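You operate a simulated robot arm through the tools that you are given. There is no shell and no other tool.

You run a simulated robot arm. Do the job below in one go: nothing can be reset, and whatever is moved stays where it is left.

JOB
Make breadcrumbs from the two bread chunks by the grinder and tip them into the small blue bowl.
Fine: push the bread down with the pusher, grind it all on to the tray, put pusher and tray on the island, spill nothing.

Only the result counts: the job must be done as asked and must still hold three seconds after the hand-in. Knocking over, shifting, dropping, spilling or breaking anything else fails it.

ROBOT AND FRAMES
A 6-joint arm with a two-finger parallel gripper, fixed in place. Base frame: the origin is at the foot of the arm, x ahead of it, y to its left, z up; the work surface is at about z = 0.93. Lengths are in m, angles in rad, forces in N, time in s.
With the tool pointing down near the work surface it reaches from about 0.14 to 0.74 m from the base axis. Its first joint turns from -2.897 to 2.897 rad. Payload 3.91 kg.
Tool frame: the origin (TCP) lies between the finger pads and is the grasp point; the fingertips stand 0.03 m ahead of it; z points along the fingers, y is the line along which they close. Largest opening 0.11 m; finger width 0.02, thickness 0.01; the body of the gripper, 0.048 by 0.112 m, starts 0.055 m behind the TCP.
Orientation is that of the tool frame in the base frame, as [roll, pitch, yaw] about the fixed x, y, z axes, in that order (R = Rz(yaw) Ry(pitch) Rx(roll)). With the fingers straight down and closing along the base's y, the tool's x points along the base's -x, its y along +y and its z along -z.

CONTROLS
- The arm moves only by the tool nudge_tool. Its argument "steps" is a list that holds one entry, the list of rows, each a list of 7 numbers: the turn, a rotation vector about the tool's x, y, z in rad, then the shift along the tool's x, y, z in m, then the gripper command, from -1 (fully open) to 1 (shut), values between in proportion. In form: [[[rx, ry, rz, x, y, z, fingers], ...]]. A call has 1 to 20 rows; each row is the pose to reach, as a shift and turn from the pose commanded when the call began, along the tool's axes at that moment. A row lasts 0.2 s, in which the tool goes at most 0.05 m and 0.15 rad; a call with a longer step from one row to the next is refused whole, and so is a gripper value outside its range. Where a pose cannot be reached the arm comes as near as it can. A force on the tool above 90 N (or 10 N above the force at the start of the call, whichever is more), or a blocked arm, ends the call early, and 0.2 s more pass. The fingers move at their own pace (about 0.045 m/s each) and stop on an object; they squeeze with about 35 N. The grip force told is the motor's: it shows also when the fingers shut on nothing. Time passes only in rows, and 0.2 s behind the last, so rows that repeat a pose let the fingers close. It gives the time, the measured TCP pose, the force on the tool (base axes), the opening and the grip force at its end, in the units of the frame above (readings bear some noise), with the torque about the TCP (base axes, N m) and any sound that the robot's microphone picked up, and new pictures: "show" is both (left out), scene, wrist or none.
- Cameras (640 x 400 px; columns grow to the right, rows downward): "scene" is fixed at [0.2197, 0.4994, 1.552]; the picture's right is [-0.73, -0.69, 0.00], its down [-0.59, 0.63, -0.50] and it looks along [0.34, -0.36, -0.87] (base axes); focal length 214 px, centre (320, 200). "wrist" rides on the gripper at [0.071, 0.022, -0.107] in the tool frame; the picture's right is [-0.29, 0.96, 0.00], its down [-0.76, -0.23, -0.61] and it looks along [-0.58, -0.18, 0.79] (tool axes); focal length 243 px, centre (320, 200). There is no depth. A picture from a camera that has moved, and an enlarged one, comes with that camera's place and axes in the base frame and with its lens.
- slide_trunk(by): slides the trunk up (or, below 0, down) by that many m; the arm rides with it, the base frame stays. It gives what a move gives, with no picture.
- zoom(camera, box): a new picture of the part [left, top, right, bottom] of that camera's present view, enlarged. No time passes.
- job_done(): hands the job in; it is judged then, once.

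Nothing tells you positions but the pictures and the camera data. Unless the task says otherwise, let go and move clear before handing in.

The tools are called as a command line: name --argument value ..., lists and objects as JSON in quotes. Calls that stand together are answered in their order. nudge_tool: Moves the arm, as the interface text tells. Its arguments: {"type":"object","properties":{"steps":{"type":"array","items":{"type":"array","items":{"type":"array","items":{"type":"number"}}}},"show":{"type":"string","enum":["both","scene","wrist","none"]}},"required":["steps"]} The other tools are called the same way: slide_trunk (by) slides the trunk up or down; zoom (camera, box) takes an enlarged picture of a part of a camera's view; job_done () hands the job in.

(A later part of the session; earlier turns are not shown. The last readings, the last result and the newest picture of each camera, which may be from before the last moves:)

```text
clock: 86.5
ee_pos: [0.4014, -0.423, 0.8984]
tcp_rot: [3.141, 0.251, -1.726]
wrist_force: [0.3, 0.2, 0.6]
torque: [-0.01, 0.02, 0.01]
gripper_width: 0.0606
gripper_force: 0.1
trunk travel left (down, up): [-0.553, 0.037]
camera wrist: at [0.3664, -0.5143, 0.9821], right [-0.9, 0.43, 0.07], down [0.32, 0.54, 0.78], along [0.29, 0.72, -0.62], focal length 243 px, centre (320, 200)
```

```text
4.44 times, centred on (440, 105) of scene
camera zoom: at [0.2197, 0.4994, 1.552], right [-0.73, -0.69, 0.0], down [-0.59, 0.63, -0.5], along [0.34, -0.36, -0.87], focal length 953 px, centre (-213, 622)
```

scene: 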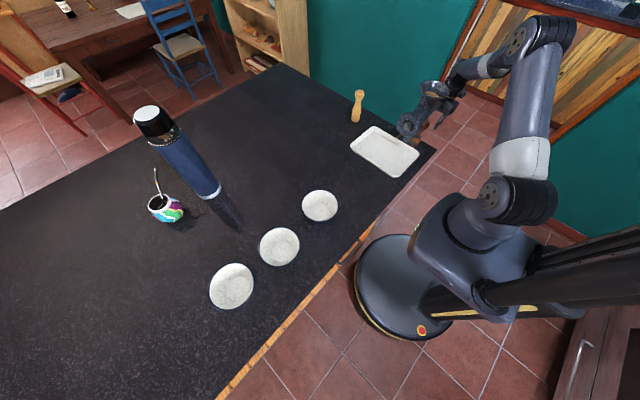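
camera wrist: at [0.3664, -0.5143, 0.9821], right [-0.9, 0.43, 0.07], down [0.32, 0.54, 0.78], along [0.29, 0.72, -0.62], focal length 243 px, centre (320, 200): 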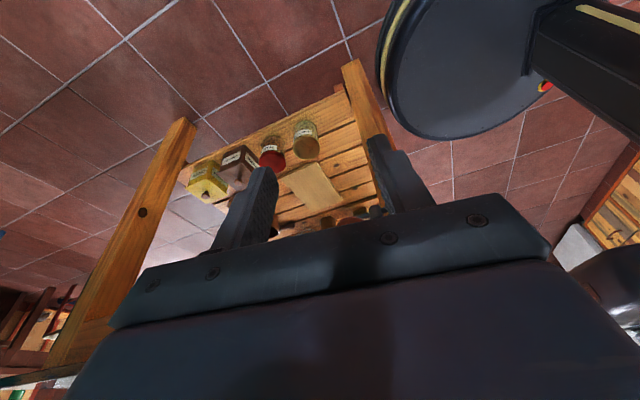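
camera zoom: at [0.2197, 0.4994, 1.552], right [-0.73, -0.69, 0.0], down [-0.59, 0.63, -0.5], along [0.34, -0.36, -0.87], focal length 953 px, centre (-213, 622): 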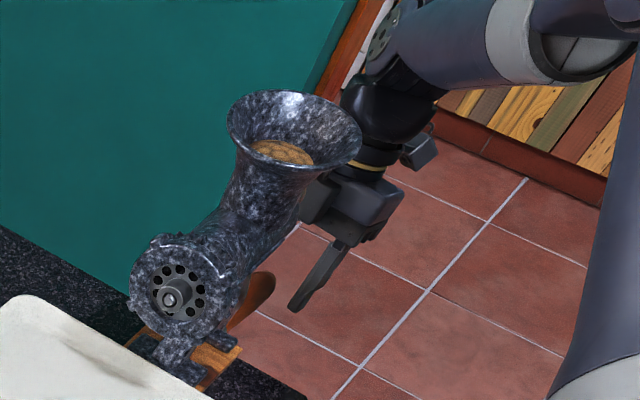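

The handle tip dome is just visible, close to the expected height. I'll slide in along +y to straddle the handle and close on it.

nudge_tool --steps '[[[0, 0, 0, -0.022, 0.0035, 0.0056, -0.1], [0, 0, 0, -0.044, 0.007, 0.0112, -0.1], [0, 0, 0, -0.065, 0.0105, 0.0168, -0.1], [0, 0, 0, -0.065, 0.0105, 0.0168, 0.3], [0, 0, 0, -0.065, 0.0105, 0.0168, 0.6], [0, 0, 0, -0.065, 0.0105, 0.0168, 0.8], [0, 0, 0, -0.065, 0.0105, 0.0168, 0.8], [0, 0, 0, -0.065, 0.0105, 0.0168, 0.8]]]'

zoom --camera "wrist" --box '[200, 80, 440, 240]'

zoom --camera "scene" --box '[390, 60, 490, 150]'

```text
clock: 88.3
ee_pos: [0.4015, -0.3539, 0.8965]
tcp_rot: [-3.14, 0.252, -1.722]
wrist_force: [-0.2, -0.6, 0.6]
torque: [-0.02, -0.02, 0.93]
gripper_width: 0.0289
gripper_force: 35.3
trunk travel left (down, up): [-0.553, 0.037]
camera wrist: at [0.3668, -0.4463, 0.9825], right [-0.9, 0.42, 0.07], down [0.32, 0.54, 0.78], along [0.29, 0.72, -0.62], focal length 243 px, centre (320, 200)
```

scene: 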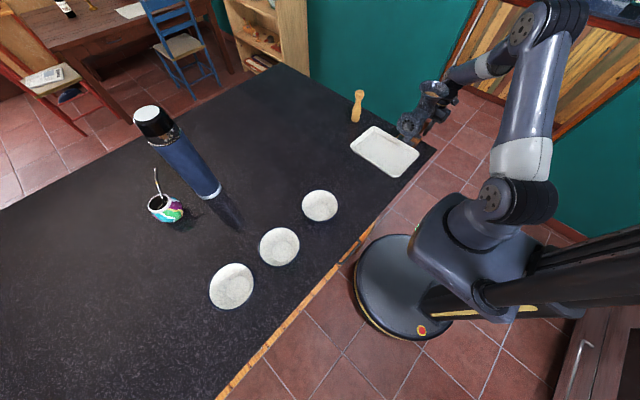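
wrist: 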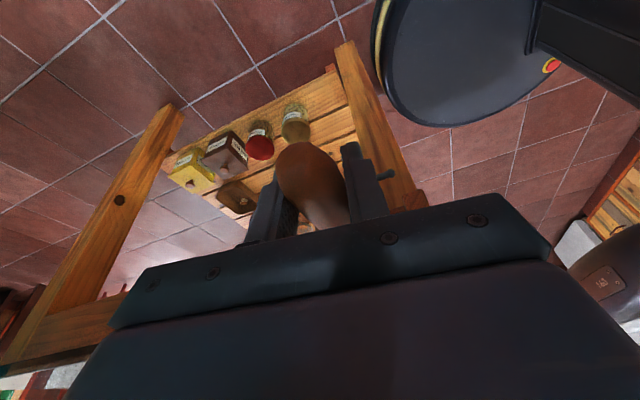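

```text
2.50 times, centred on (320, 160) of wrist
camera zoom: at [0.3668, -0.4463, 0.9825], right [-0.9, 0.42, 0.07], down [0.32, 0.54, 0.78], along [0.29, 0.72, -0.62], focal length 606 px, centre (320, 300)
```

zoom: 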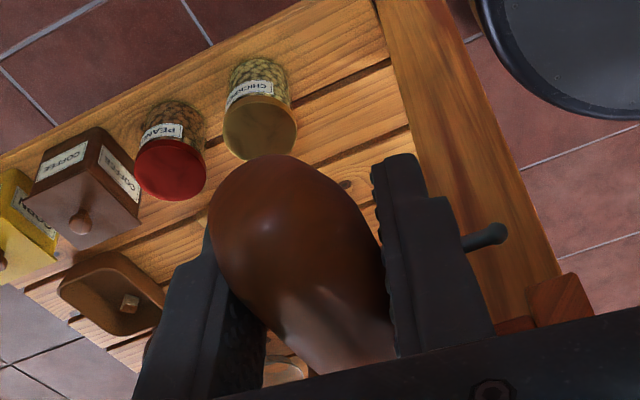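

```text
4.44 times, centred on (440, 105) of scene
camera zoom: at [0.2197, 0.4994, 1.552], right [-0.73, -0.69, 0.0], down [-0.59, 0.63, -0.5], along [0.34, -0.36, -0.87], focal length 953 px, centre (-213, 622)
```

zoom: 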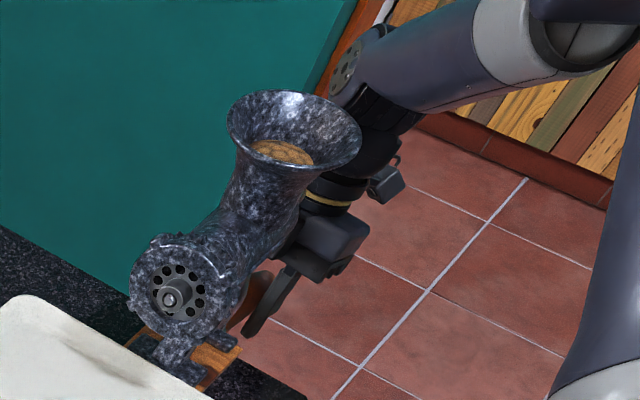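

The handle is gripped. I'll try a small 18° arc first, clockwise as seen from the handle side, to feel the forces.

nudge_tool --steps '[[[0, 0, 0, 0.0015, 0.0118, -0.001, 0.8], [0, 0, 0, 0.003, 0.0235, -0.0027, 0.8], [0, 0, 0, 0.0043, 0.035, -0.0055, 0.8], [0, 0, 0, 0.0052, 0.0464, -0.009, 0.8]]]'

zoom --camera "scene" --box '[390, 60, 490, 150]'

zoom --camera "wrist" --box '[200, 80, 440, 240]'

```text
clock: 89.3
ee_pos: [0.3545, -0.3542, 0.9043]
tcp_rot: [3.141, 0.251, -1.726]
wrist_force: [-0.1, 1.6, -1.0]
torque: [0.16, -0.01, 0.91]
gripper_width: 0.0288
gripper_force: 35.1
trunk travel left (down, up): [-0.553, 0.037]
camera wrist: at [0.3194, -0.4462, 0.99], right [-0.9, 0.43, 0.07], down [0.32, 0.54, 0.78], along [0.29, 0.72, -0.62], focal length 243 px, centre (320, 200)
```

scene: 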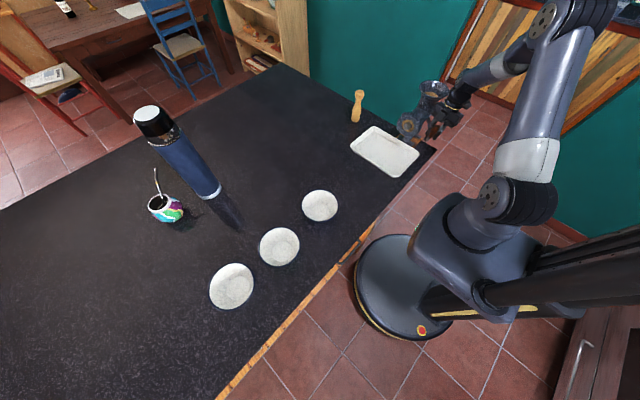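
wrist: 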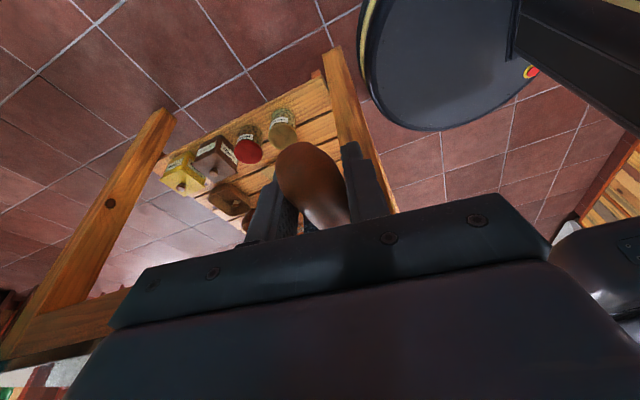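

```text
4.44 times, centred on (440, 105) of scene
camera zoom: at [0.2197, 0.4994, 1.552], right [-0.73, -0.69, 0.0], down [-0.59, 0.63, -0.5], along [0.34, -0.36, -0.87], focal length 953 px, centre (-213, 622)
```

zoom: 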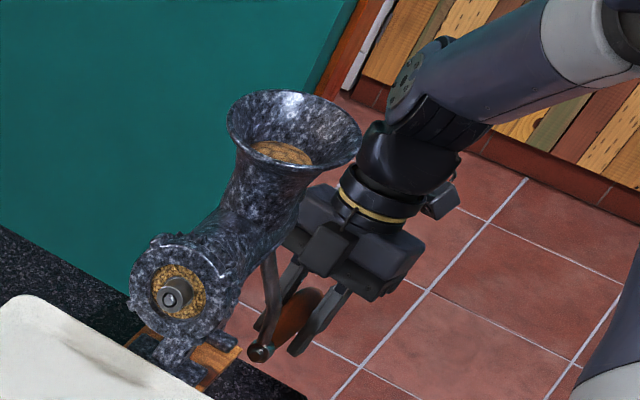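

```text
2.50 times, centred on (320, 160) of wrist
camera zoom: at [0.3194, -0.4462, 0.99], right [-0.9, 0.43, 0.07], down [0.32, 0.54, 0.78], along [0.29, 0.72, -0.62], focal length 606 px, centre (320, 300)
```

zoom: 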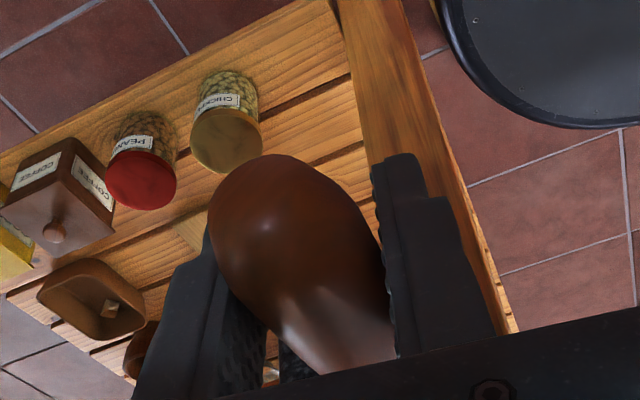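

Crumbs already show at the outlet and the forces are tiny, so direction and radius are about right. I'll continue the arc while monitoring.

nudge_tool --steps '[[[0, 0, 0, 0.0011, 0.0287, -0.0136, 0.8], [0, 0, 0, 0.0002, 0.0541, -0.0327, 0.8], [0, 0, 0, -0.0025, 0.0751, -0.0564, 0.8]]]' --show "none"

zoom --camera "scene" --box '[390, 60, 490, 150]'

```text
clock: 90.1
ee_pos: [0.2776, -0.3543, 0.9601]
tcp_rot: [3.141, 0.252, -1.726]
wrist_force: [2.9, 8.0, 2.8]
torque: [0.06, 0.04, 0.78]
gripper_width: 0.0287
gripper_force: 34.8
trunk travel left (down, up): [-0.553, 0.037]
```

```text
4.44 times, centred on (440, 105) of scene
camera zoom: at [0.2197, 0.4994, 1.552], right [-0.73, -0.69, 0.0], down [-0.59, 0.63, -0.5], along [0.34, -0.36, -0.87], focal length 953 px, centre (-213, 622)
```

zoom: 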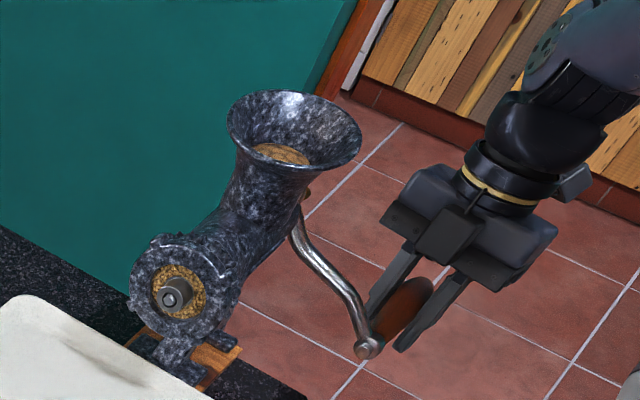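

nudge_tool --steps '[[[0, 0, 0, -0.0045, 0.0157, -0.0273, 0.8], [0, 0, 0, -0.0106, 0.0254, -0.0569, 0.8], [0, 0, 0, -0.0179, 0.0287, -0.0876, 0.8]]]' --show "none"

zoom --camera "scene" --box '[390, 60, 490, 150]'

```text
clock: 90.9
ee_pos: [0.2512, -0.354, 1.0501]
tcp_rot: [-3.141, 0.251, -1.726]
wrist_force: [9.4, 7.6, -2.2]
torque: [-0.16, 0.1, 0.87]
gripper_width: 0.029
gripper_force: 34.8
trunk travel left (down, up): [-0.553, 0.037]
```

```text
4.44 times, centred on (440, 105) of scene
camera zoom: at [0.2197, 0.4994, 1.552], right [-0.73, -0.69, 0.0], down [-0.59, 0.63, -0.5], along [0.34, -0.36, -0.87], focal length 953 px, centre (-213, 622)
```

zoom: 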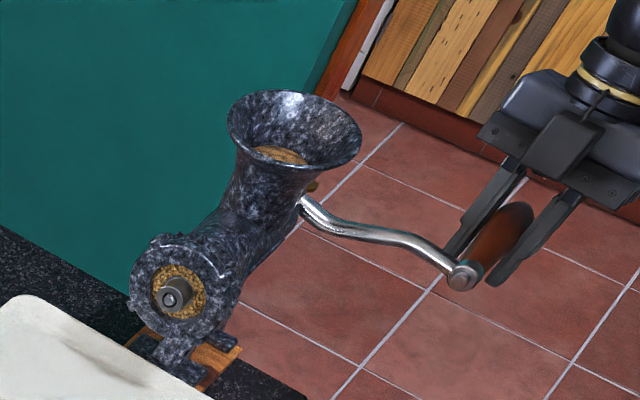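

nudge_tool --steps '[[[0, 0, 0, -0.0086, -0.0052, -0.03, 0.8], [0, 0, 0, -0.0174, -0.0148, -0.0585, 0.8], [0, 0, 0, -0.0266, -0.0303, -0.0842, 0.8], [0, 0, 0, -0.0355, -0.051, -0.106, 0.8]]]' --show "none"

zoom --camera "scene" --box '[340, 40, 490, 180]'

```text
clock: 91.9
ee_pos: [0.3032, -0.3537, 1.1614]
tcp_rot: [3.141, 0.251, -1.726]
wrist_force: [6.3, 8.8, -13.2]
torque: [-0.19, 0.05, 0.83]
gripper_width: 0.0285
gripper_force: 34.7
trunk travel left (down, up): [-0.553, 0.037]
```

```text
2.86 times, centred on (415, 110) of scene
camera zoom: at [0.2197, 0.4994, 1.552], right [-0.73, -0.69, 0.0], down [-0.59, 0.63, -0.5], along [0.34, -0.36, -0.87], focal length 613 px, centre (49, 457)
```

zoom: 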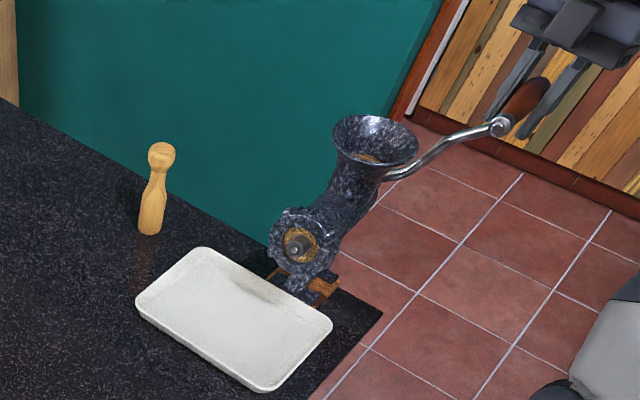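

nudge_tool --steps '[[[0, 0, 0, -0.0077, -0.0256, -0.014, 0.8], [0, 0, 0, -0.0151, -0.0538, -0.0252, 0.8], [0, 0, 0, -0.0213, -0.0838, -0.0304, 0.8], [0, 0, 0, -0.0259, -0.1146, -0.0292, 0.8], [0, 0, 0, -0.0287, -0.1447, -0.0217, 0.8], [0, 0, 0, -0.0298, -0.1728, -0.0083, 0.8]]]' --show "none"

zoom --camera "scene" --box '[340, 40, 490, 180]'

```text
clock: 93.3
ee_pos: [0.4773, -0.3543, 1.1753]
tcp_rot: [-3.14, 0.25, -1.725]
wrist_force: [3.1, 8.0, -2.1]
torque: [-0.48, 0.0, 0.76]
gripper_width: 0.0289
gripper_force: 34.9
trunk travel left (down, up): [-0.553, 0.037]
```

```text
2.86 times, centred on (415, 110) of scene
camera zoom: at [0.2197, 0.4994, 1.552], right [-0.73, -0.69, 0.0], down [-0.59, 0.63, -0.5], along [0.34, -0.36, -0.87], focal length 613 px, centre (49, 457)
```

zoom: 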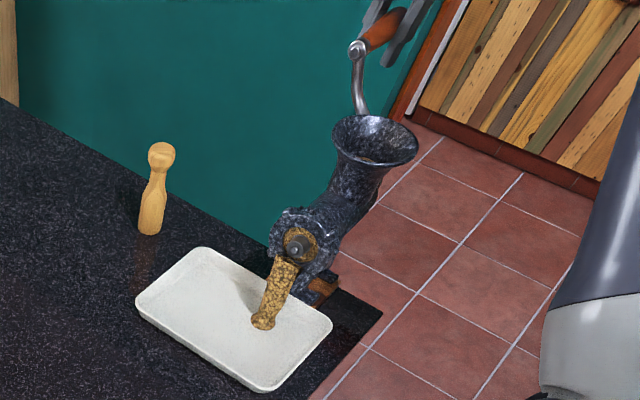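

Crumbs are streaming onto the tray, landing well inside it. I'll continue around.

nudge_tool --steps '[[[0, 0, 0, 0.0009, -0.0249, 0.0187, 0.8], [0, 0, 0, 0.0035, -0.0455, 0.0419, 0.8], [0, 0, 0, 0.008, -0.0609, 0.0686, 0.8], [0, 0, 0, 0.0138, -0.0704, 0.0976, 0.8], [0, 0, 0, 0.0212, -0.0736, 0.1277, 0.8]]]' --show "none"

zoom --camera "scene" --box '[340, 40, 490, 180]'

```text
clock: 94.5
ee_pos: [0.5513, -0.3542, 1.0461]
tcp_rot: [-3.14, 0.25, -1.727]
wrist_force: [4.5, 6.6, -0.6]
torque: [-0.25, 0.0, 0.93]
gripper_width: 0.0291
gripper_force: 34.5
trunk travel left (down, up): [-0.553, 0.037]
```

```text
2.86 times, centred on (415, 110) of scene
camera zoom: at [0.2197, 0.4994, 1.552], right [-0.73, -0.69, 0.0], down [-0.59, 0.63, -0.5], along [0.34, -0.36, -0.87], focal length 613 px, centre (49, 457)
```

zoom: 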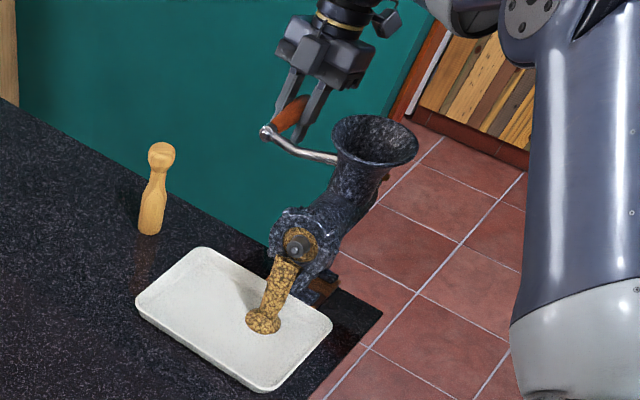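

nudge_tool --steps '[[[0, 0, 0, 0.0082, 0.0033, 0.0299, 0.8], [0, 0, 0, 0.017, 0.0127, 0.0582, 0.8], [0, 0, 0, 0.026, 0.0282, 0.0837, 0.8], [0, 0, 0, 0.0349, 0.0487, 0.1053, 0.8], [0, 0, 0, 0.0432, 0.0736, 0.1221, 0.8], [0, 0, 0, 0.0506, 0.1018, 0.1333, 0.8], [0, 0, 0, 0.0567, 0.1318, 0.1384, 0.8], [0, 0, 0, 0.0613, 0.1627, 0.1372, 0.8], [0, 0, 0, 0.0642, 0.1927, 0.1298, 0.8], [0, 0, 0, 0.0653, 0.2209, 0.1164, 0.8], [0, 0, 0, 0.0645, 0.2458, 0.0977, 0.8], [0, 0, 0, 0.0618, 0.2663, 0.0745, 0.8], [0, 0, 0, 0.0574, 0.2817, 0.0478, 0.8], [0, 0, 0, 0.0514, 0.2912, 0.0187, 0.8], [0, 0, 0, 0.0442, 0.2945, -0.0114, 0.8]]]' --show "none"

zoom --camera "scene" --box '[340, 40, 490, 180]'

```text
clock: 97.7
ee_pos: [0.253, -0.3541, 1.0487]
tcp_rot: [-3.139, 0.25, -1.726]
wrist_force: [-14.0, 8.6, -1.6]
torque: [-0.17, -0.06, 0.83]
gripper_width: 0.0291
gripper_force: 34.3
trunk travel left (down, up): [-0.553, 0.037]
```

```text
2.86 times, centred on (415, 110) of scene
camera zoom: at [0.2197, 0.4994, 1.552], right [-0.73, -0.69, 0.0], down [-0.59, 0.63, -0.5], along [0.34, -0.36, -0.87], focal length 613 px, centre (49, 457)
```

zoom: 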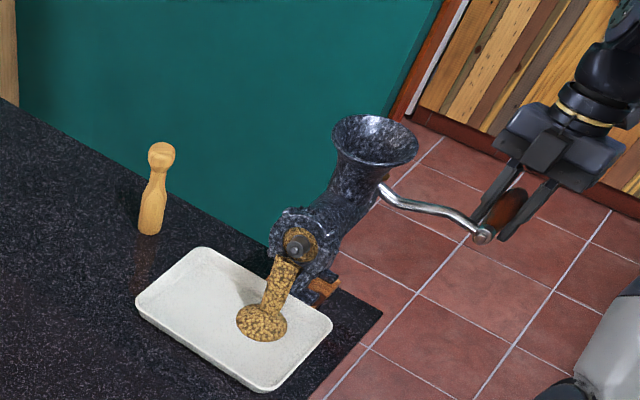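

nudge_tool --steps '[[[0, 0, 0, -0.0082, -0.0023, -0.0306, 0.8], [0, 0, 0, -0.0171, -0.0119, -0.0591, 0.8], [0, 0, 0, -0.0262, -0.0274, -0.0848, 0.8], [0, 0, 0, -0.0351, -0.048, -0.1066, 0.8], [0, 0, 0, -0.0435, -0.0731, -0.1235, 0.8], [0, 0, 0, -0.0509, -0.1015, -0.1348, 0.8], [0, 0, 0, -0.0571, -0.1317, -0.1399, 0.8], [0, 0, 0, -0.0617, -0.1628, -0.1387, 0.8], [0, 0, 0, -0.0647, -0.1931, -0.1312, 0.8], [0, 0, 0, -0.0657, -0.2214, -0.1177, 0.8], [0, 0, 0, -0.0649, -0.2465, -0.099, 0.8], [0, 0, 0, -0.0622, -0.2672, -0.0756, 0.8], [0, 0, 0, -0.0577, -0.2826, -0.0487, 0.8], [0, 0, 0, -0.0518, -0.2922, -0.0194, 0.8], [0, 0, 0, -0.0444, -0.2955, 0.0109, 0.8], [0, 0, 0, -0.0362, -0.2922, 0.041, 0.8], [0, 0, 0, -0.0273, -0.2826, 0.0695, 0.8], [0, 0, 0, -0.0182, -0.2672, 0.0952, 0.8], [0, 0, 0, -0.0093, -0.2465, 0.117, 0.8], [0, 0, 0, -0.0009, -0.2214, 0.1339, 0.8]]]' --show "none"

zoom --camera "scene" --box '[340, 40, 490, 180]'

```text
clock: 101.9
ee_pos: [0.4755, -0.3541, 0.917]
tcp_rot: [-3.14, 0.252, -1.725]
wrist_force: [-4.8, 15.1, 9.4]
torque: [0.03, 0.04, 0.9]
gripper_width: 0.0288
gripper_force: 34.8
trunk travel left (down, up): [-0.553, 0.037]
```

```text
2.86 times, centred on (415, 110) of scene
camera zoom: at [0.2197, 0.4994, 1.552], right [-0.73, -0.69, 0.0], down [-0.59, 0.63, -0.5], along [0.34, -0.36, -0.87], focal length 613 px, centre (49, 457)
```

zoom: 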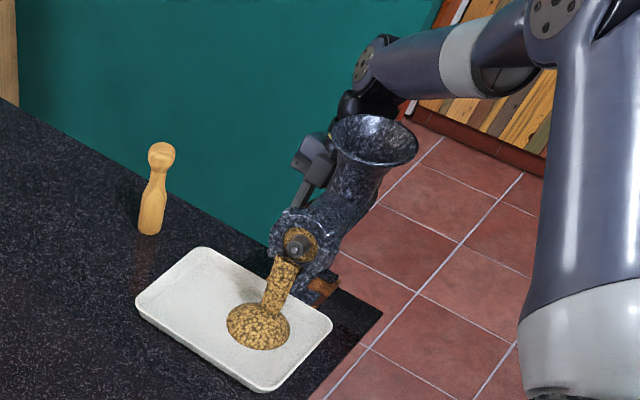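

nudge_tool --steps '[[[0, 0, 0, 0.0064, 0.0283, 0.0113, 0.8], [0, 0, 0, 0.0126, 0.0586, 0.0164, 0.8], [0, 0, 0, 0.0173, 0.0896, 0.0152, 0.8], [0, 0, 0, 0.0202, 0.1199, 0.0078, 0.8], [0, 0, 0, 0.0212, 0.1482, -0.0057, 0.8], [0, 0, 0, 0.0204, 0.1733, -0.0245, 0.8], [0, 0, 0, 0.0177, 0.194, -0.0479, 0.8], [0, 0, 0, 0.0132, 0.2095, -0.0748, 0.8], [0, 0, 0, 0.0073, 0.2191, -0.1041, 0.8], [0, 0, 0, 0, 0.2223, -0.1344, 0.8], [0, 0, 0, -0.0083, 0.2191, -0.1645, 0.8], [0, 0, 0, -0.0172, 0.2095, -0.193, 0.8], [0, 0, 0, -0.0263, 0.194, -0.2187, 0.8], [0, 0, 0, -0.0352, 0.1733, -0.2405, 0.8], [0, 0, 0, -0.0436, 0.1482, -0.2573, 0.8], [0, 0, 0, -0.051, 0.1199, -0.2686, 0.8], [0, 0, 0, -0.0571, 0.0896, -0.2738, 0.8], [0, 0, 0, -0.0618, 0.0586, -0.2726, 0.8], [0, 0, 0, -0.0648, 0.0283, -0.2651, 0.8], [0, 0, 0, -0.0658, 0, -0.2516, 0.8]]]' --show "none"

zoom --camera "scene" --box '[340, 40, 490, 180]'

```text
clock: 106.1
ee_pos: [0.4775, -0.3525, 1.1778]
tcp_rot: [3.137, 0.253, -1.726]
wrist_force: [-2.8, 7.7, -8.5]
torque: [-0.56, -0.03, 0.81]
gripper_width: 0.0286
gripper_force: 34.5
trunk travel left (down, up): [-0.553, 0.037]
```

```text
2.86 times, centred on (415, 110) of scene
camera zoom: at [0.2197, 0.4994, 1.552], right [-0.73, -0.69, 0.0], down [-0.59, 0.63, -0.5], along [0.34, -0.36, -0.87], focal length 613 px, centre (49, 457)
```

zoom: 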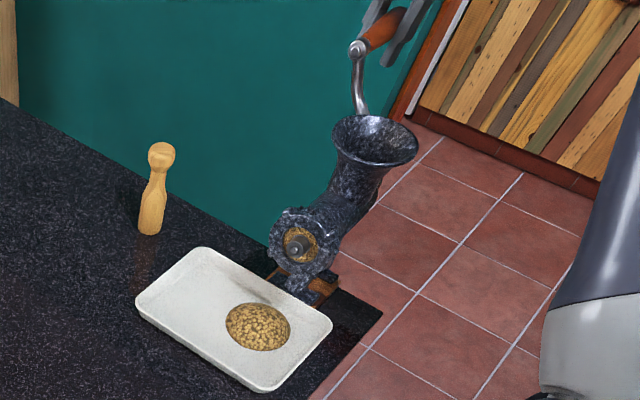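

The stream has stopped. I'll check whether any bread is left in the hopper or stuck at the outlet.

zoom --camera "scene" --box '[400, 70, 445, 150]'

zoom --camera "scene" --box '[365, 120, 425, 180]'

```text
5.00 times, centred on (422, 110) of scene
camera zoom: at [0.2197, 0.4994, 1.552], right [-0.73, -0.69, 0.0], down [-0.59, 0.63, -0.5], along [0.34, -0.36, -0.87], focal length 1072 px, centre (-192, 650)
```

zoom: 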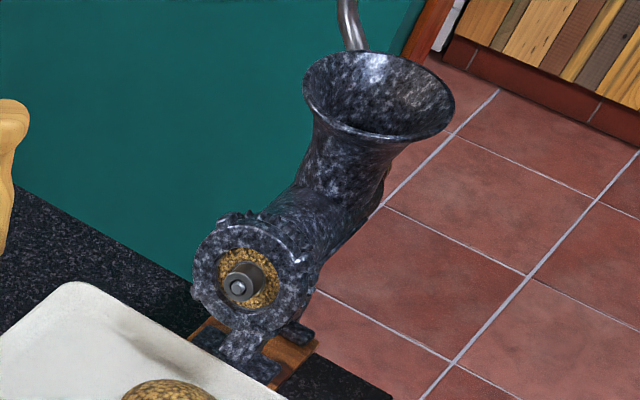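

```text
6.67 times, centred on (395, 150) of scene
camera zoom: at [0.2197, 0.4994, 1.552], right [-0.73, -0.69, 0.0], down [-0.59, 0.63, -0.5], along [0.34, -0.36, -0.87], focal length 1430 px, centre (-180, 533)
```

zoom: 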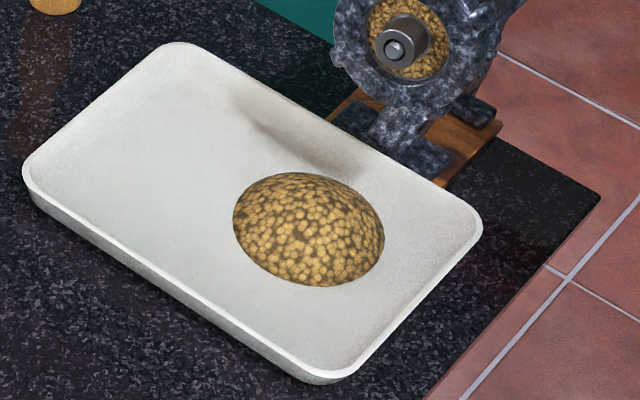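

nudge_tool --steps '[[[0, 0, 0, 0.0008, -0.0251, 0.0188, 0.8], [0, 0, 0, 0.0035, -0.0458, 0.0422, 0.8], [0, 0, 0, 0.008, -0.0613, 0.0691, 0.8], [0, 0, 0, 0.014, -0.0709, 0.0983, 0.8], [0, 0, 0, 0.0213, -0.0741, 0.1287, 0.8], [0, 0, 0, 0.0296, -0.0709, 0.1587, 0.8], [0, 0, 0, 0.0384, -0.0613, 0.1873, 0.8], [0, 0, 0, 0.0475, -0.0458, 0.213, 0.8], [0, 0, 0, 0.0564, -0.0251, 0.2348, 0.8], [0, 0, 0, 0.0648, 0, 0.2516, 0.8], [0, 0, 0, 0.0722, 0.0283, 0.2629, 0.8], [0, 0, 0, 0.0784, 0.0586, 0.268, 0.8], [0, 0, 0, 0.0809, 0.0741, 0.2682, 0.8]]]' --show "none"

zoom --camera "scene" --box '[350, 60, 450, 180]'

zoom --camera "scene" --box '[365, 120, 425, 180]'

```text
clock: 108.9
ee_pos: [0.4032, -0.3533, 0.8978]
tcp_rot: [-3.141, 0.25, -1.726]
wrist_force: [-0.4, 14.7, 2.4]
torque: [0.08, 0.06, 0.95]
gripper_width: 0.0287
gripper_force: 35.0
trunk travel left (down, up): [-0.553, 0.037]
```

```text
3.33 times, centred on (400, 120) of scene
camera zoom: at [0.2197, 0.4994, 1.552], right [-0.73, -0.69, 0.0], down [-0.59, 0.63, -0.5], along [0.34, -0.36, -0.87], focal length 715 px, centre (53, 467)
```

zoom: 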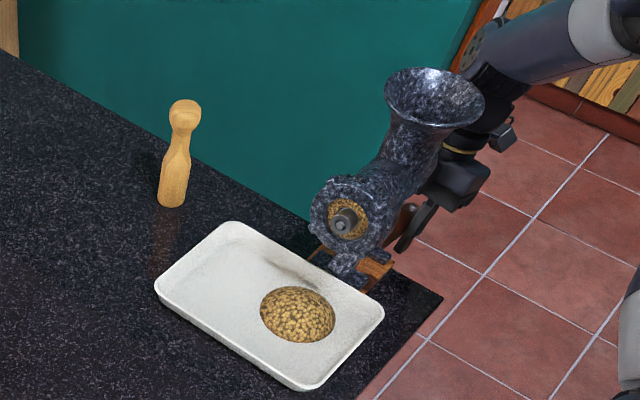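

```text
6.67 times, centred on (395, 150) of scene
camera zoom: at [0.2197, 0.4994, 1.552], right [-0.73, -0.69, 0.0], down [-0.59, 0.63, -0.5], along [0.34, -0.36, -0.87], focal length 1430 px, centre (-180, 533)
```

zoom: 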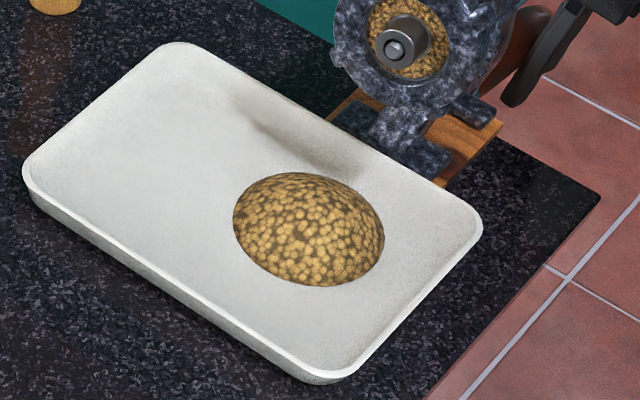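

No more crumbs come out. I'll let go of the handle at its resting position, back away and inspect the hopper from above.

nudge_tool --steps '[[[0, 0, 0, 0, 0, 0, 0.4], [0, 0, 0, 0, 0, 0, 0.2], [0, 0, 0, 0, 0, 0, -0.1], [0, 0, 0, 0, 0, 0, -0.1], [0, 0, 0, 0.022, -0.0035, -0.0057, -0.1], [0, 0, 0, 0.045, -0.007, -0.0115, -0.1], [0, 0, 0, 0.067, -0.0107, -0.0172, -0.1]]]'

```text
clock: 110.5
ee_pos: [0.4023, -0.4244, 0.898]
tcp_rot: [3.141, 0.251, -1.725]
wrist_force: [-0.3, -0.6, -1.0]
torque: [-0.01, -0.01, 0.01]
gripper_width: 0.0606
gripper_force: 0.1
trunk travel left (down, up): [-0.553, 0.037]
camera wrist: at [0.3668, -0.5164, 0.9834], right [-0.9, 0.43, 0.07], down [0.32, 0.54, 0.78], along [0.29, 0.72, -0.62], focal length 243 px, centre (320, 200)
```

scene: 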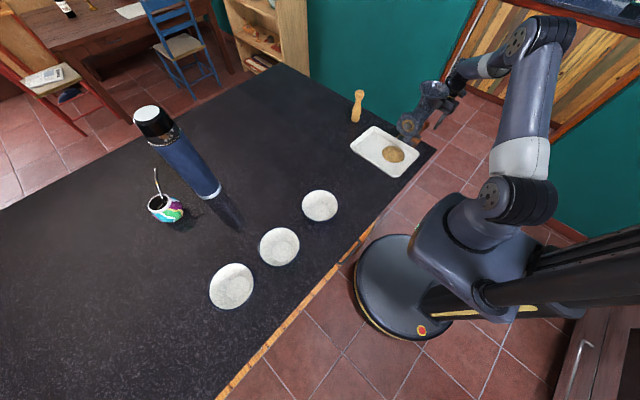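
wrist: 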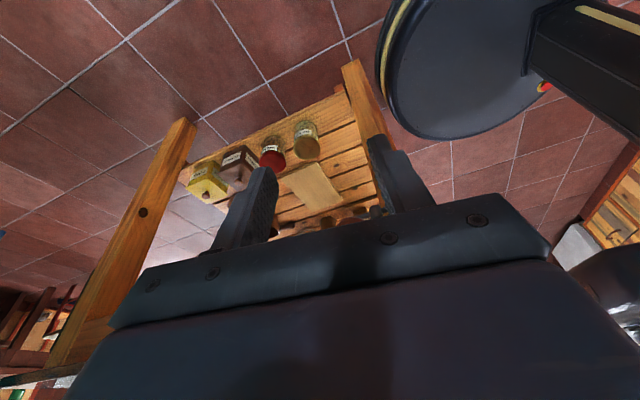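

nudge_tool --steps '[[[0, 0, 0, -0.0103, 0, -0.04, -0.1], [0, 0, 0, -0.0206, 0, -0.08, -0.1], [0, 0, 0, -0.0309, 0, -0.12, -0.1], [0, 0.06, 0, -0.0412, 0, -0.16, -0.1], [0, 0.12, 0, -0.0515, 0, -0.2, -0.1], [0, 0.18, 0, -0.0618, 0, -0.24, -0.1], [0, 0.25, 0, -0.0721, 0, -0.28, -0.1], [0, 0.25, 0, -0.0823, 0, -0.32, -0.1]]]' --show "none"

```text
clock: 112.3
ee_pos: [0.4013, -0.4239, 1.2293]
tcp_rot: [-3.141, 0.0, -1.726]
wrist_force: [0.3, 0.2, -0.2]
torque: [0.0, -0.02, 0.0]
gripper_width: 0.0607
gripper_force: 0.0
trunk travel left (down, up): [-0.553, 0.037]
```

nudge_tool --steps '[[[0, 0, 0.1417, -0.0207, 0.0109, -0.002, -0.1], [0, 0, 0.2834, -0.0414, 0.0218, -0.004, -0.1], [0, 0, 0.4251, -0.0621, 0.0327, -0.006, -0.1], [0, 0, 0.5668, -0.0828, 0.0436, -0.008, -0.1], [0, 0, 0.7085, -0.1035, 0.0545, -0.01, -0.1], [0, 0, 0.8502, -0.1242, 0.0654, -0.012, -0.1], [0, 0, 0.9919, -0.1449, 0.0763, -0.014, -0.1], [0, 0, 1.1336, -0.1656, 0.0872, -0.016, -0.1], [0, 0, 1.2753, -0.1863, 0.098, -0.018, -0.1], [0, 0, 1.417, -0.2071, 0.1089, -0.02, -0.1], [0, 0, 1.417, -0.2071, 0.1089, -0.02, -0.1]]]'

zoom --camera "wrist" --box '[200, 60, 440, 240]'

```text
clock: 114.7
ee_pos: [0.3251, -0.2019, 1.2488]
tcp_rot: [3.139, -0.001, 3.138]
wrist_force: [0.5, -0.2, 0.2]
torque: [-0.02, 0.0, 0.01]
gripper_width: 0.0605
gripper_force: 0.1
trunk travel left (down, up): [-0.553, 0.037]
camera wrist: at [0.2561, -0.1815, 1.3547], right [0.29, 0.96, 0.0], down [0.76, -0.23, 0.61], along [0.58, -0.18, -0.79], focal length 243 px, centre (320, 200)
```

scene: 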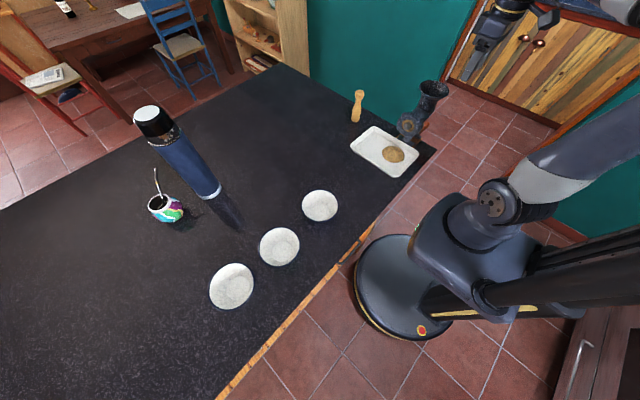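
wrist: 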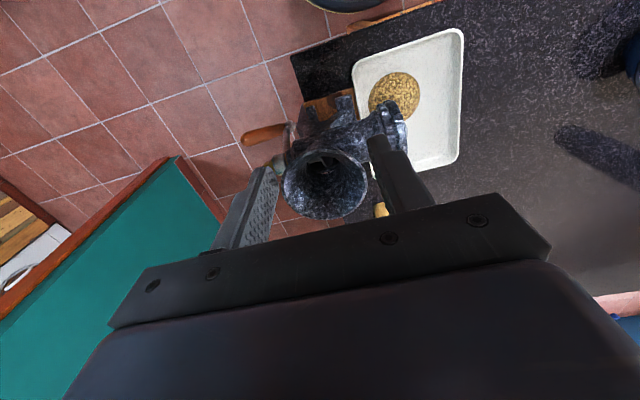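

```text
2.22 times, centred on (320, 150) of wrist
camera zoom: at [0.2561, -0.1815, 1.3547], right [0.29, 0.96, 0.0], down [0.76, -0.23, 0.61], along [0.58, -0.18, -0.79], focal length 539 px, centre (320, 311)
```

zoom: 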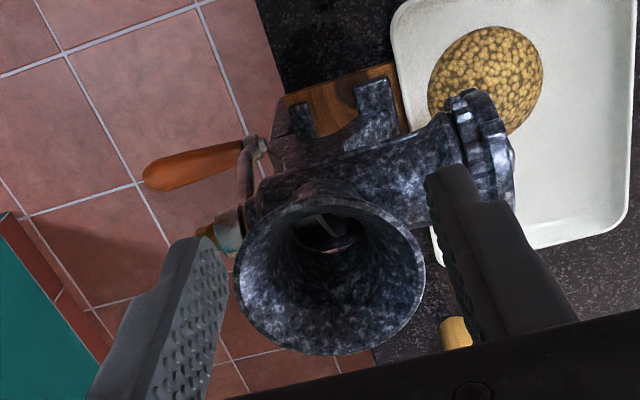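

The hopper is empty and the screw is visible again, so the bread is all through. I'll check the outlet plate and tray closely before moving on.

zoom --camera "scene" --box '[390, 105, 430, 145]'

zoom --camera "scene" --box '[340, 115, 430, 185]'

zoom --camera "wrist" --box '[330, 20, 480, 190]'

```text
10.00 times, centred on (410, 125) of scene
camera zoom: at [0.2197, 0.4994, 1.552], right [-0.73, -0.69, 0.0], down [-0.59, 0.63, -0.5], along [0.34, -0.36, -0.87], focal length 2145 px, centre (-580, 950)
```

zoom: 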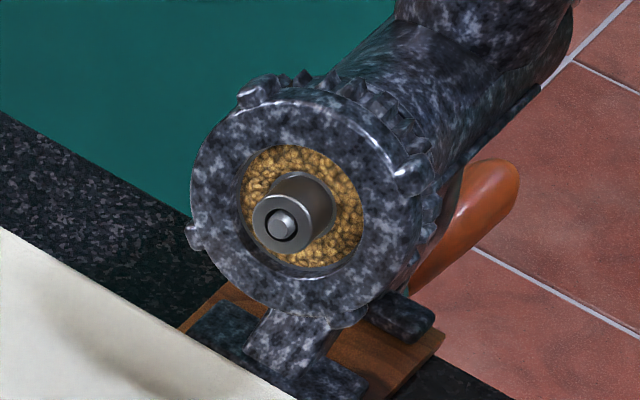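

```text
5.71 times, centred on (385, 150) of scene
camera zoom: at [0.2197, 0.4994, 1.552], right [-0.73, -0.69, 0.0], down [-0.59, 0.63, -0.5], along [0.34, -0.36, -0.87], focal length 1226 px, centre (-51, 486)
```

zoom: 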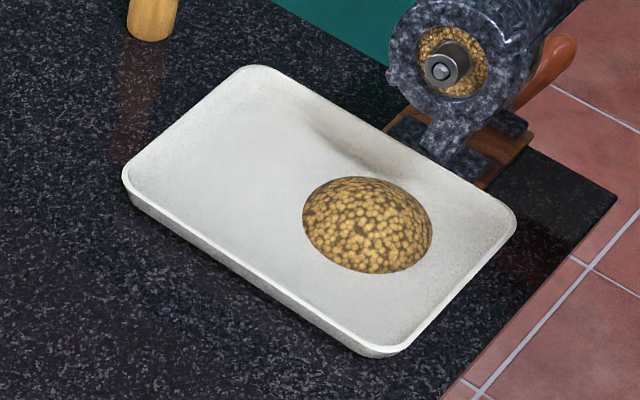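

```text
2.35 times, centred on (405, 105) of wrist
camera zoom: at [0.2561, -0.1815, 1.3547], right [0.29, 0.96, 0.0], down [0.76, -0.23, 0.61], along [0.58, -0.18, -0.79], focal length 571 px, centre (120, 424)
```

zoom: 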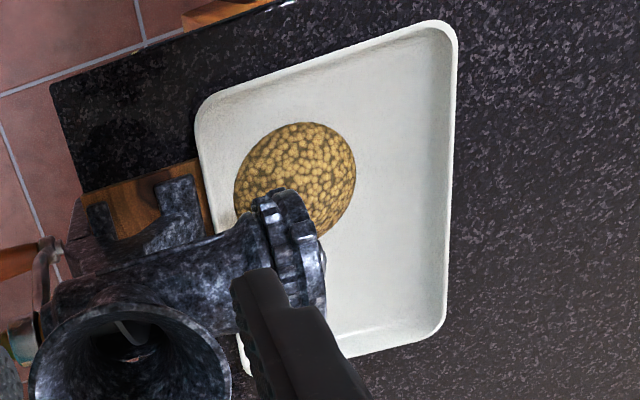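

The grind is complete: hopper empty, and one neat pile on the tray at about (0.397, -0.087). Now for the tray. Its walls flare about 30°, so I'll tilt the tool to match and come over the middle of the +y long rim, away from the grinder.

nudge_tool --steps '[[[0.065, 0, 0, -0.0126, 0.0328, 0.0186, 0.3], [0.13, 0, 0, -0.0253, 0.0655, 0.0373, 0.45], [0.195, 0, 0, -0.0379, 0.0983, 0.0559, 0.45], [0.26, 0, 0, -0.0505, 0.131, 0.0745, 0.45], [0.325, 0, 0, -0.0631, 0.1638, 0.0931, 0.45], [0.39, 0, 0, -0.0758, 0.1965, 0.1118, 0.45], [0.455, 0, 0, -0.0884, 0.2293, 0.1304, 0.45], [0.52, 0, 0, -0.101, 0.262, 0.149, 0.45], [0.52, 0, 0, -0.101, 0.262, 0.149, 0.45]]]'

zoom --camera "wrist" --box '[200, 60, 440, 240]'

```text
clock: 116.7
ee_pos: [0.4288, 0.0607, 1.0987]
tcp_rot: [-2.622, -0.002, 3.14]
wrist_force: [0.2, 0.2, -0.5]
torque: [0.01, 0.0, 0.02]
gripper_width: 0.0303
gripper_force: 0.1
trunk travel left (down, up): [-0.553, 0.037]
camera wrist: at [0.3584, 0.1324, 1.1803], right [0.29, 0.83, -0.47], down [0.76, 0.1, 0.64], along [0.58, -0.55, -0.6], focal length 243 px, centre (320, 200)
```

scene: 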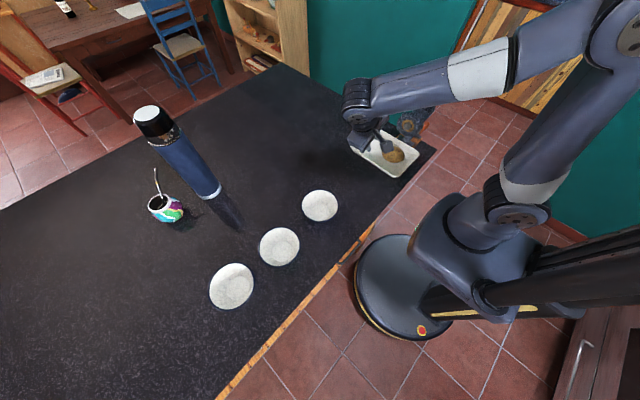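
wrist: 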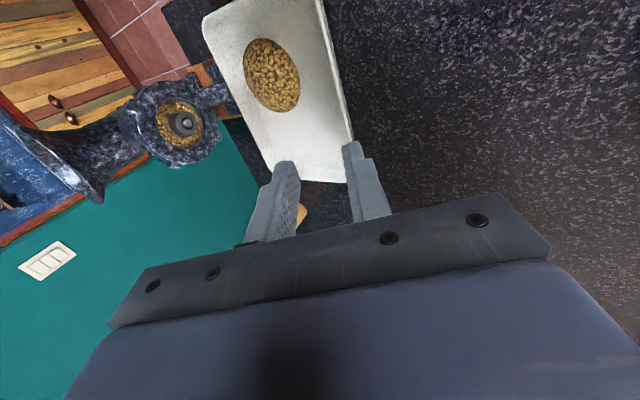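

```text
2.22 times, centred on (320, 150) of wrist
camera zoom: at [0.3584, 0.1324, 1.1803], right [0.29, 0.83, -0.47], down [0.76, 0.1, 0.64], along [0.58, -0.55, -0.6], focal length 539 px, centre (320, 311)
```

zoom: 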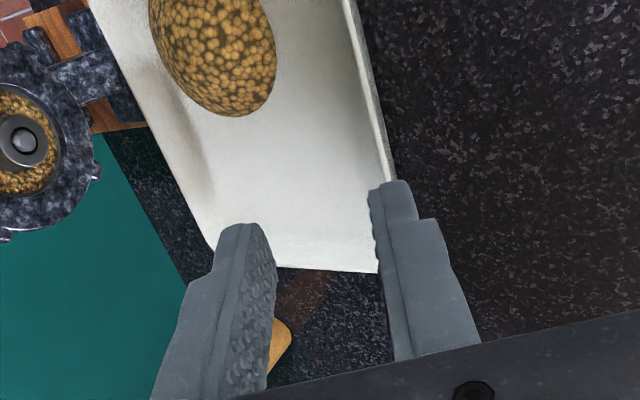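

nudge_tool --steps '[[[0, 0, 0, 0.0005, 0.008, 0.035, 0.45], [0, 0, 0, 0.001, 0.016, 0.07, 0.45], [0, 0, 0, 0.0013, 0.024, 0.1058, 0.45], [0, 0, 0, 0.0013, 0.024, 0.1058, 0.45]]]'

zoom --camera "wrist" --box '[220, 80, 420, 230]'

zoom --camera "scene" --box '[335, 100, 425, 190]'

```text
clock: 117.7
ee_pos: [0.427, 0.0281, 0.9948]
tcp_rot: [-2.623, 0.0, 3.139]
wrist_force: [-0.5, 0.0, 0.9]
torque: [-0.01, 0.05, 0.02]
gripper_width: 0.0303
gripper_force: 0.0
trunk travel left (down, up): [-0.553, 0.037]
camera wrist: at [0.3575, 0.0991, 1.076], right [0.29, 0.83, -0.47], down [0.76, 0.1, 0.64], along [0.58, -0.55, -0.6], focal length 243 px, centre (320, 200)
```

scene: 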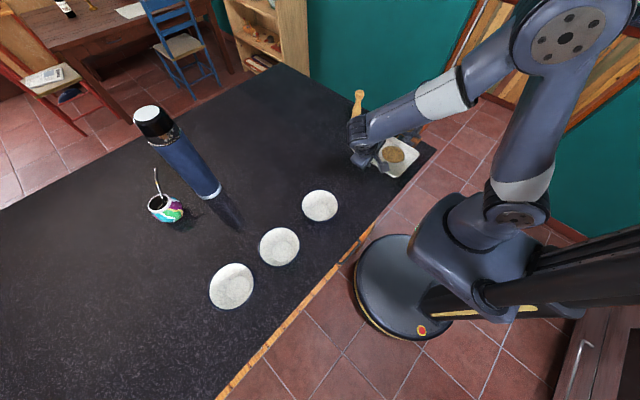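
wrist: 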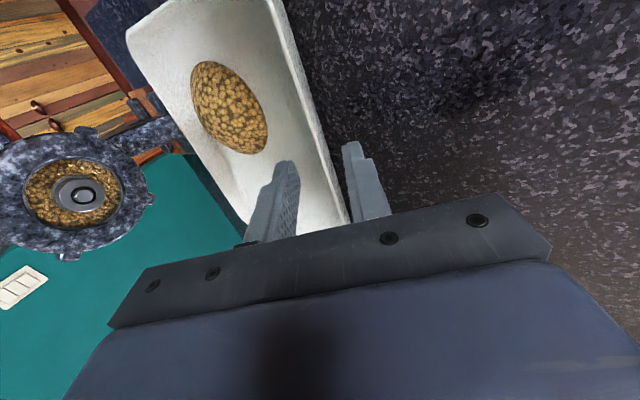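

```text
2.67 times, centred on (320, 155) of wrist
camera zoom: at [0.3575, 0.0991, 1.076], right [0.29, 0.83, -0.47], down [0.76, 0.1, 0.64], along [0.58, -0.55, -0.6], focal length 647 px, centre (320, 320)
```

zoom: 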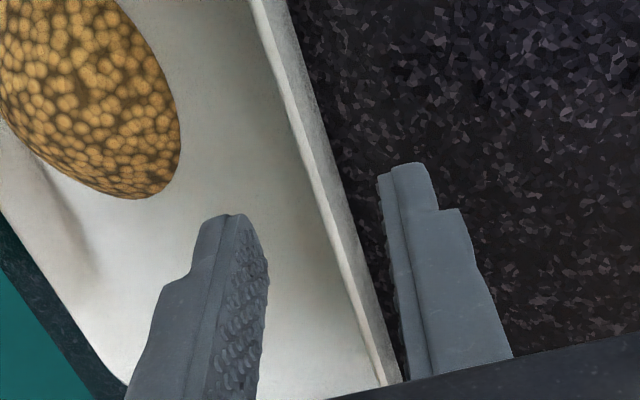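

```text
4.44 times, centred on (380, 145) of scene
camera zoom: at [0.2197, 0.4994, 1.552], right [-0.73, -0.69, 0.0], down [-0.59, 0.63, -0.5], along [0.34, -0.36, -0.87], focal length 953 px, centre (53, 444)
```

zoom: 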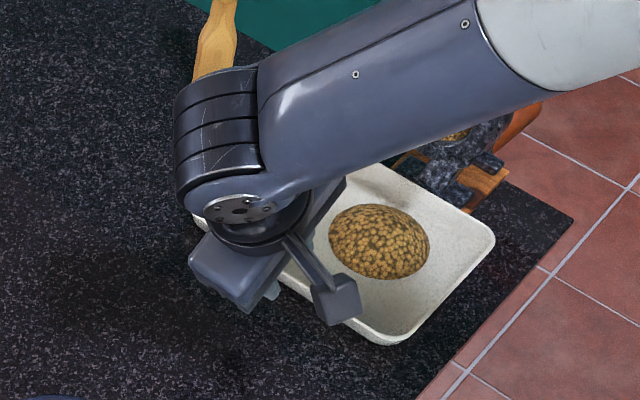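

nudge_tool --steps '[[[0, 0, 0, 0, 0.0, 0, 0.68], [0, 0, 0, 0, 0.0, 0, 0.68], [0, 0, 0, 0, -0.001, 0.012, 0.68], [0, 0, 0, 0, -0.001, 0.022, 0.68], [0, 0, 0, 0, -0.001, 0.028, 0.68], [0, 0, 0, 0, -0.001, 0.028, 0.68]]]'

zoom --camera "wrist" --box '[220, 80, 420, 230]'

```text
clock: 119.1
ee_pos: [0.4265, 0.0134, 0.9715]
tcp_rot: [-2.623, 0.001, 3.138]
wrist_force: [-0.2, 0.6, 0.3]
torque: [-0.01, -0.02, 0.02]
gripper_width: 0.0173
gripper_force: 0.0
trunk travel left (down, up): [-0.553, 0.037]
camera wrist: at [0.3567, 0.0843, 1.0534], right [0.29, 0.83, -0.47], down [0.76, 0.1, 0.64], along [0.58, -0.55, -0.6], focal length 243 px, centre (320, 200)
```

scene: 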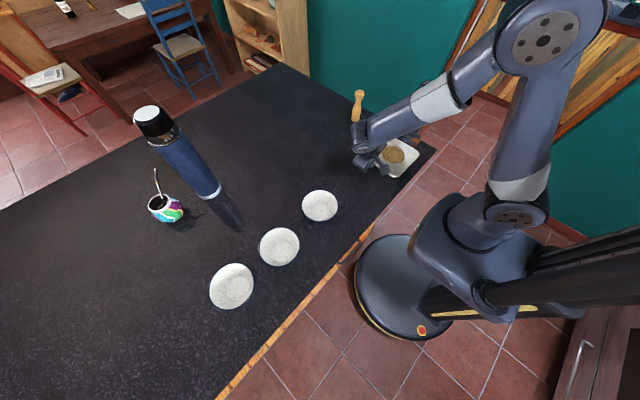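
wrist: 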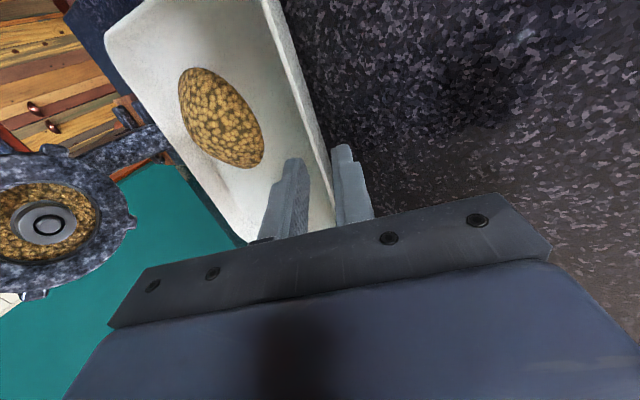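

```text
2.67 times, centred on (320, 155) of wrist
camera zoom: at [0.3567, 0.0843, 1.0534], right [0.29, 0.83, -0.47], down [0.76, 0.1, 0.64], along [0.58, -0.55, -0.6], focal length 647 px, centre (320, 320)
```

zoom: 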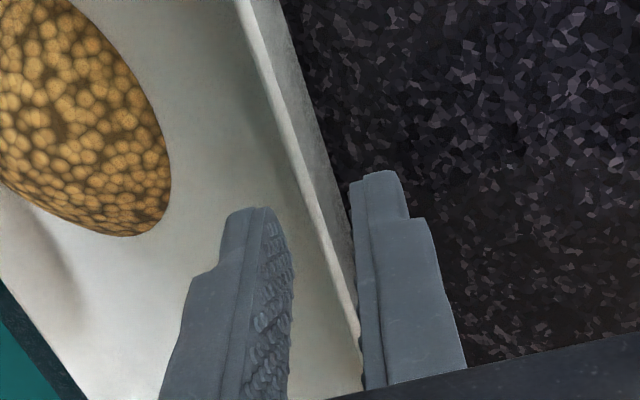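

nudge_tool --steps '[[[0, 0, 0, 0, 0.003, 0.001, 0.68], [0, 0, 0, 0, 0.003, 0.0025, 0.68], [0, 0, 0, 0, 0.003, 0.0025, 0.68]]]' --show "wrist"

zoom --camera "wrist" --box '[270, 130, 370, 230]'

```text
clock: 119.9
ee_pos: [0.4263, 0.0149, 0.9684]
tcp_rot: [-2.623, -0.001, 3.14]
wrist_force: [-0.1, 0.6, 0.6]
torque: [0.0, 0.04, 0.05]
gripper_width: 0.0178
gripper_force: 0.1
trunk travel left (down, up): [-0.553, 0.037]
camera wrist: at [0.3564, 0.0858, 1.05], right [0.29, 0.83, -0.47], down [0.76, 0.1, 0.64], along [0.58, -0.55, -0.6], focal length 243 px, centre (320, 200)
```

wrist: 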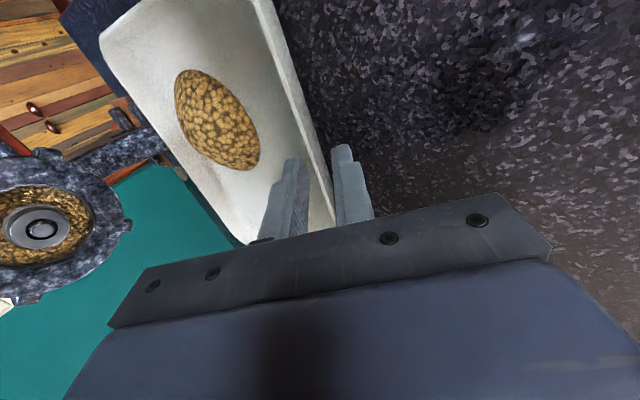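

```text
4.00 times, centred on (320, 180) of wrist
camera zoom: at [0.3564, 0.0858, 1.05], right [0.29, 0.83, -0.47], down [0.76, 0.1, 0.64], along [0.58, -0.55, -0.6], focal length 970 px, centre (320, 280)
```

zoom: 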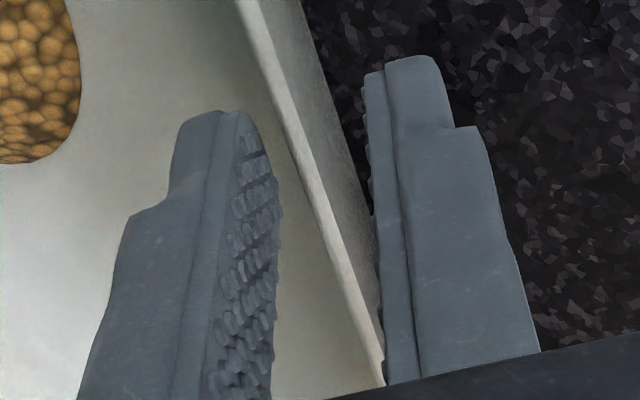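

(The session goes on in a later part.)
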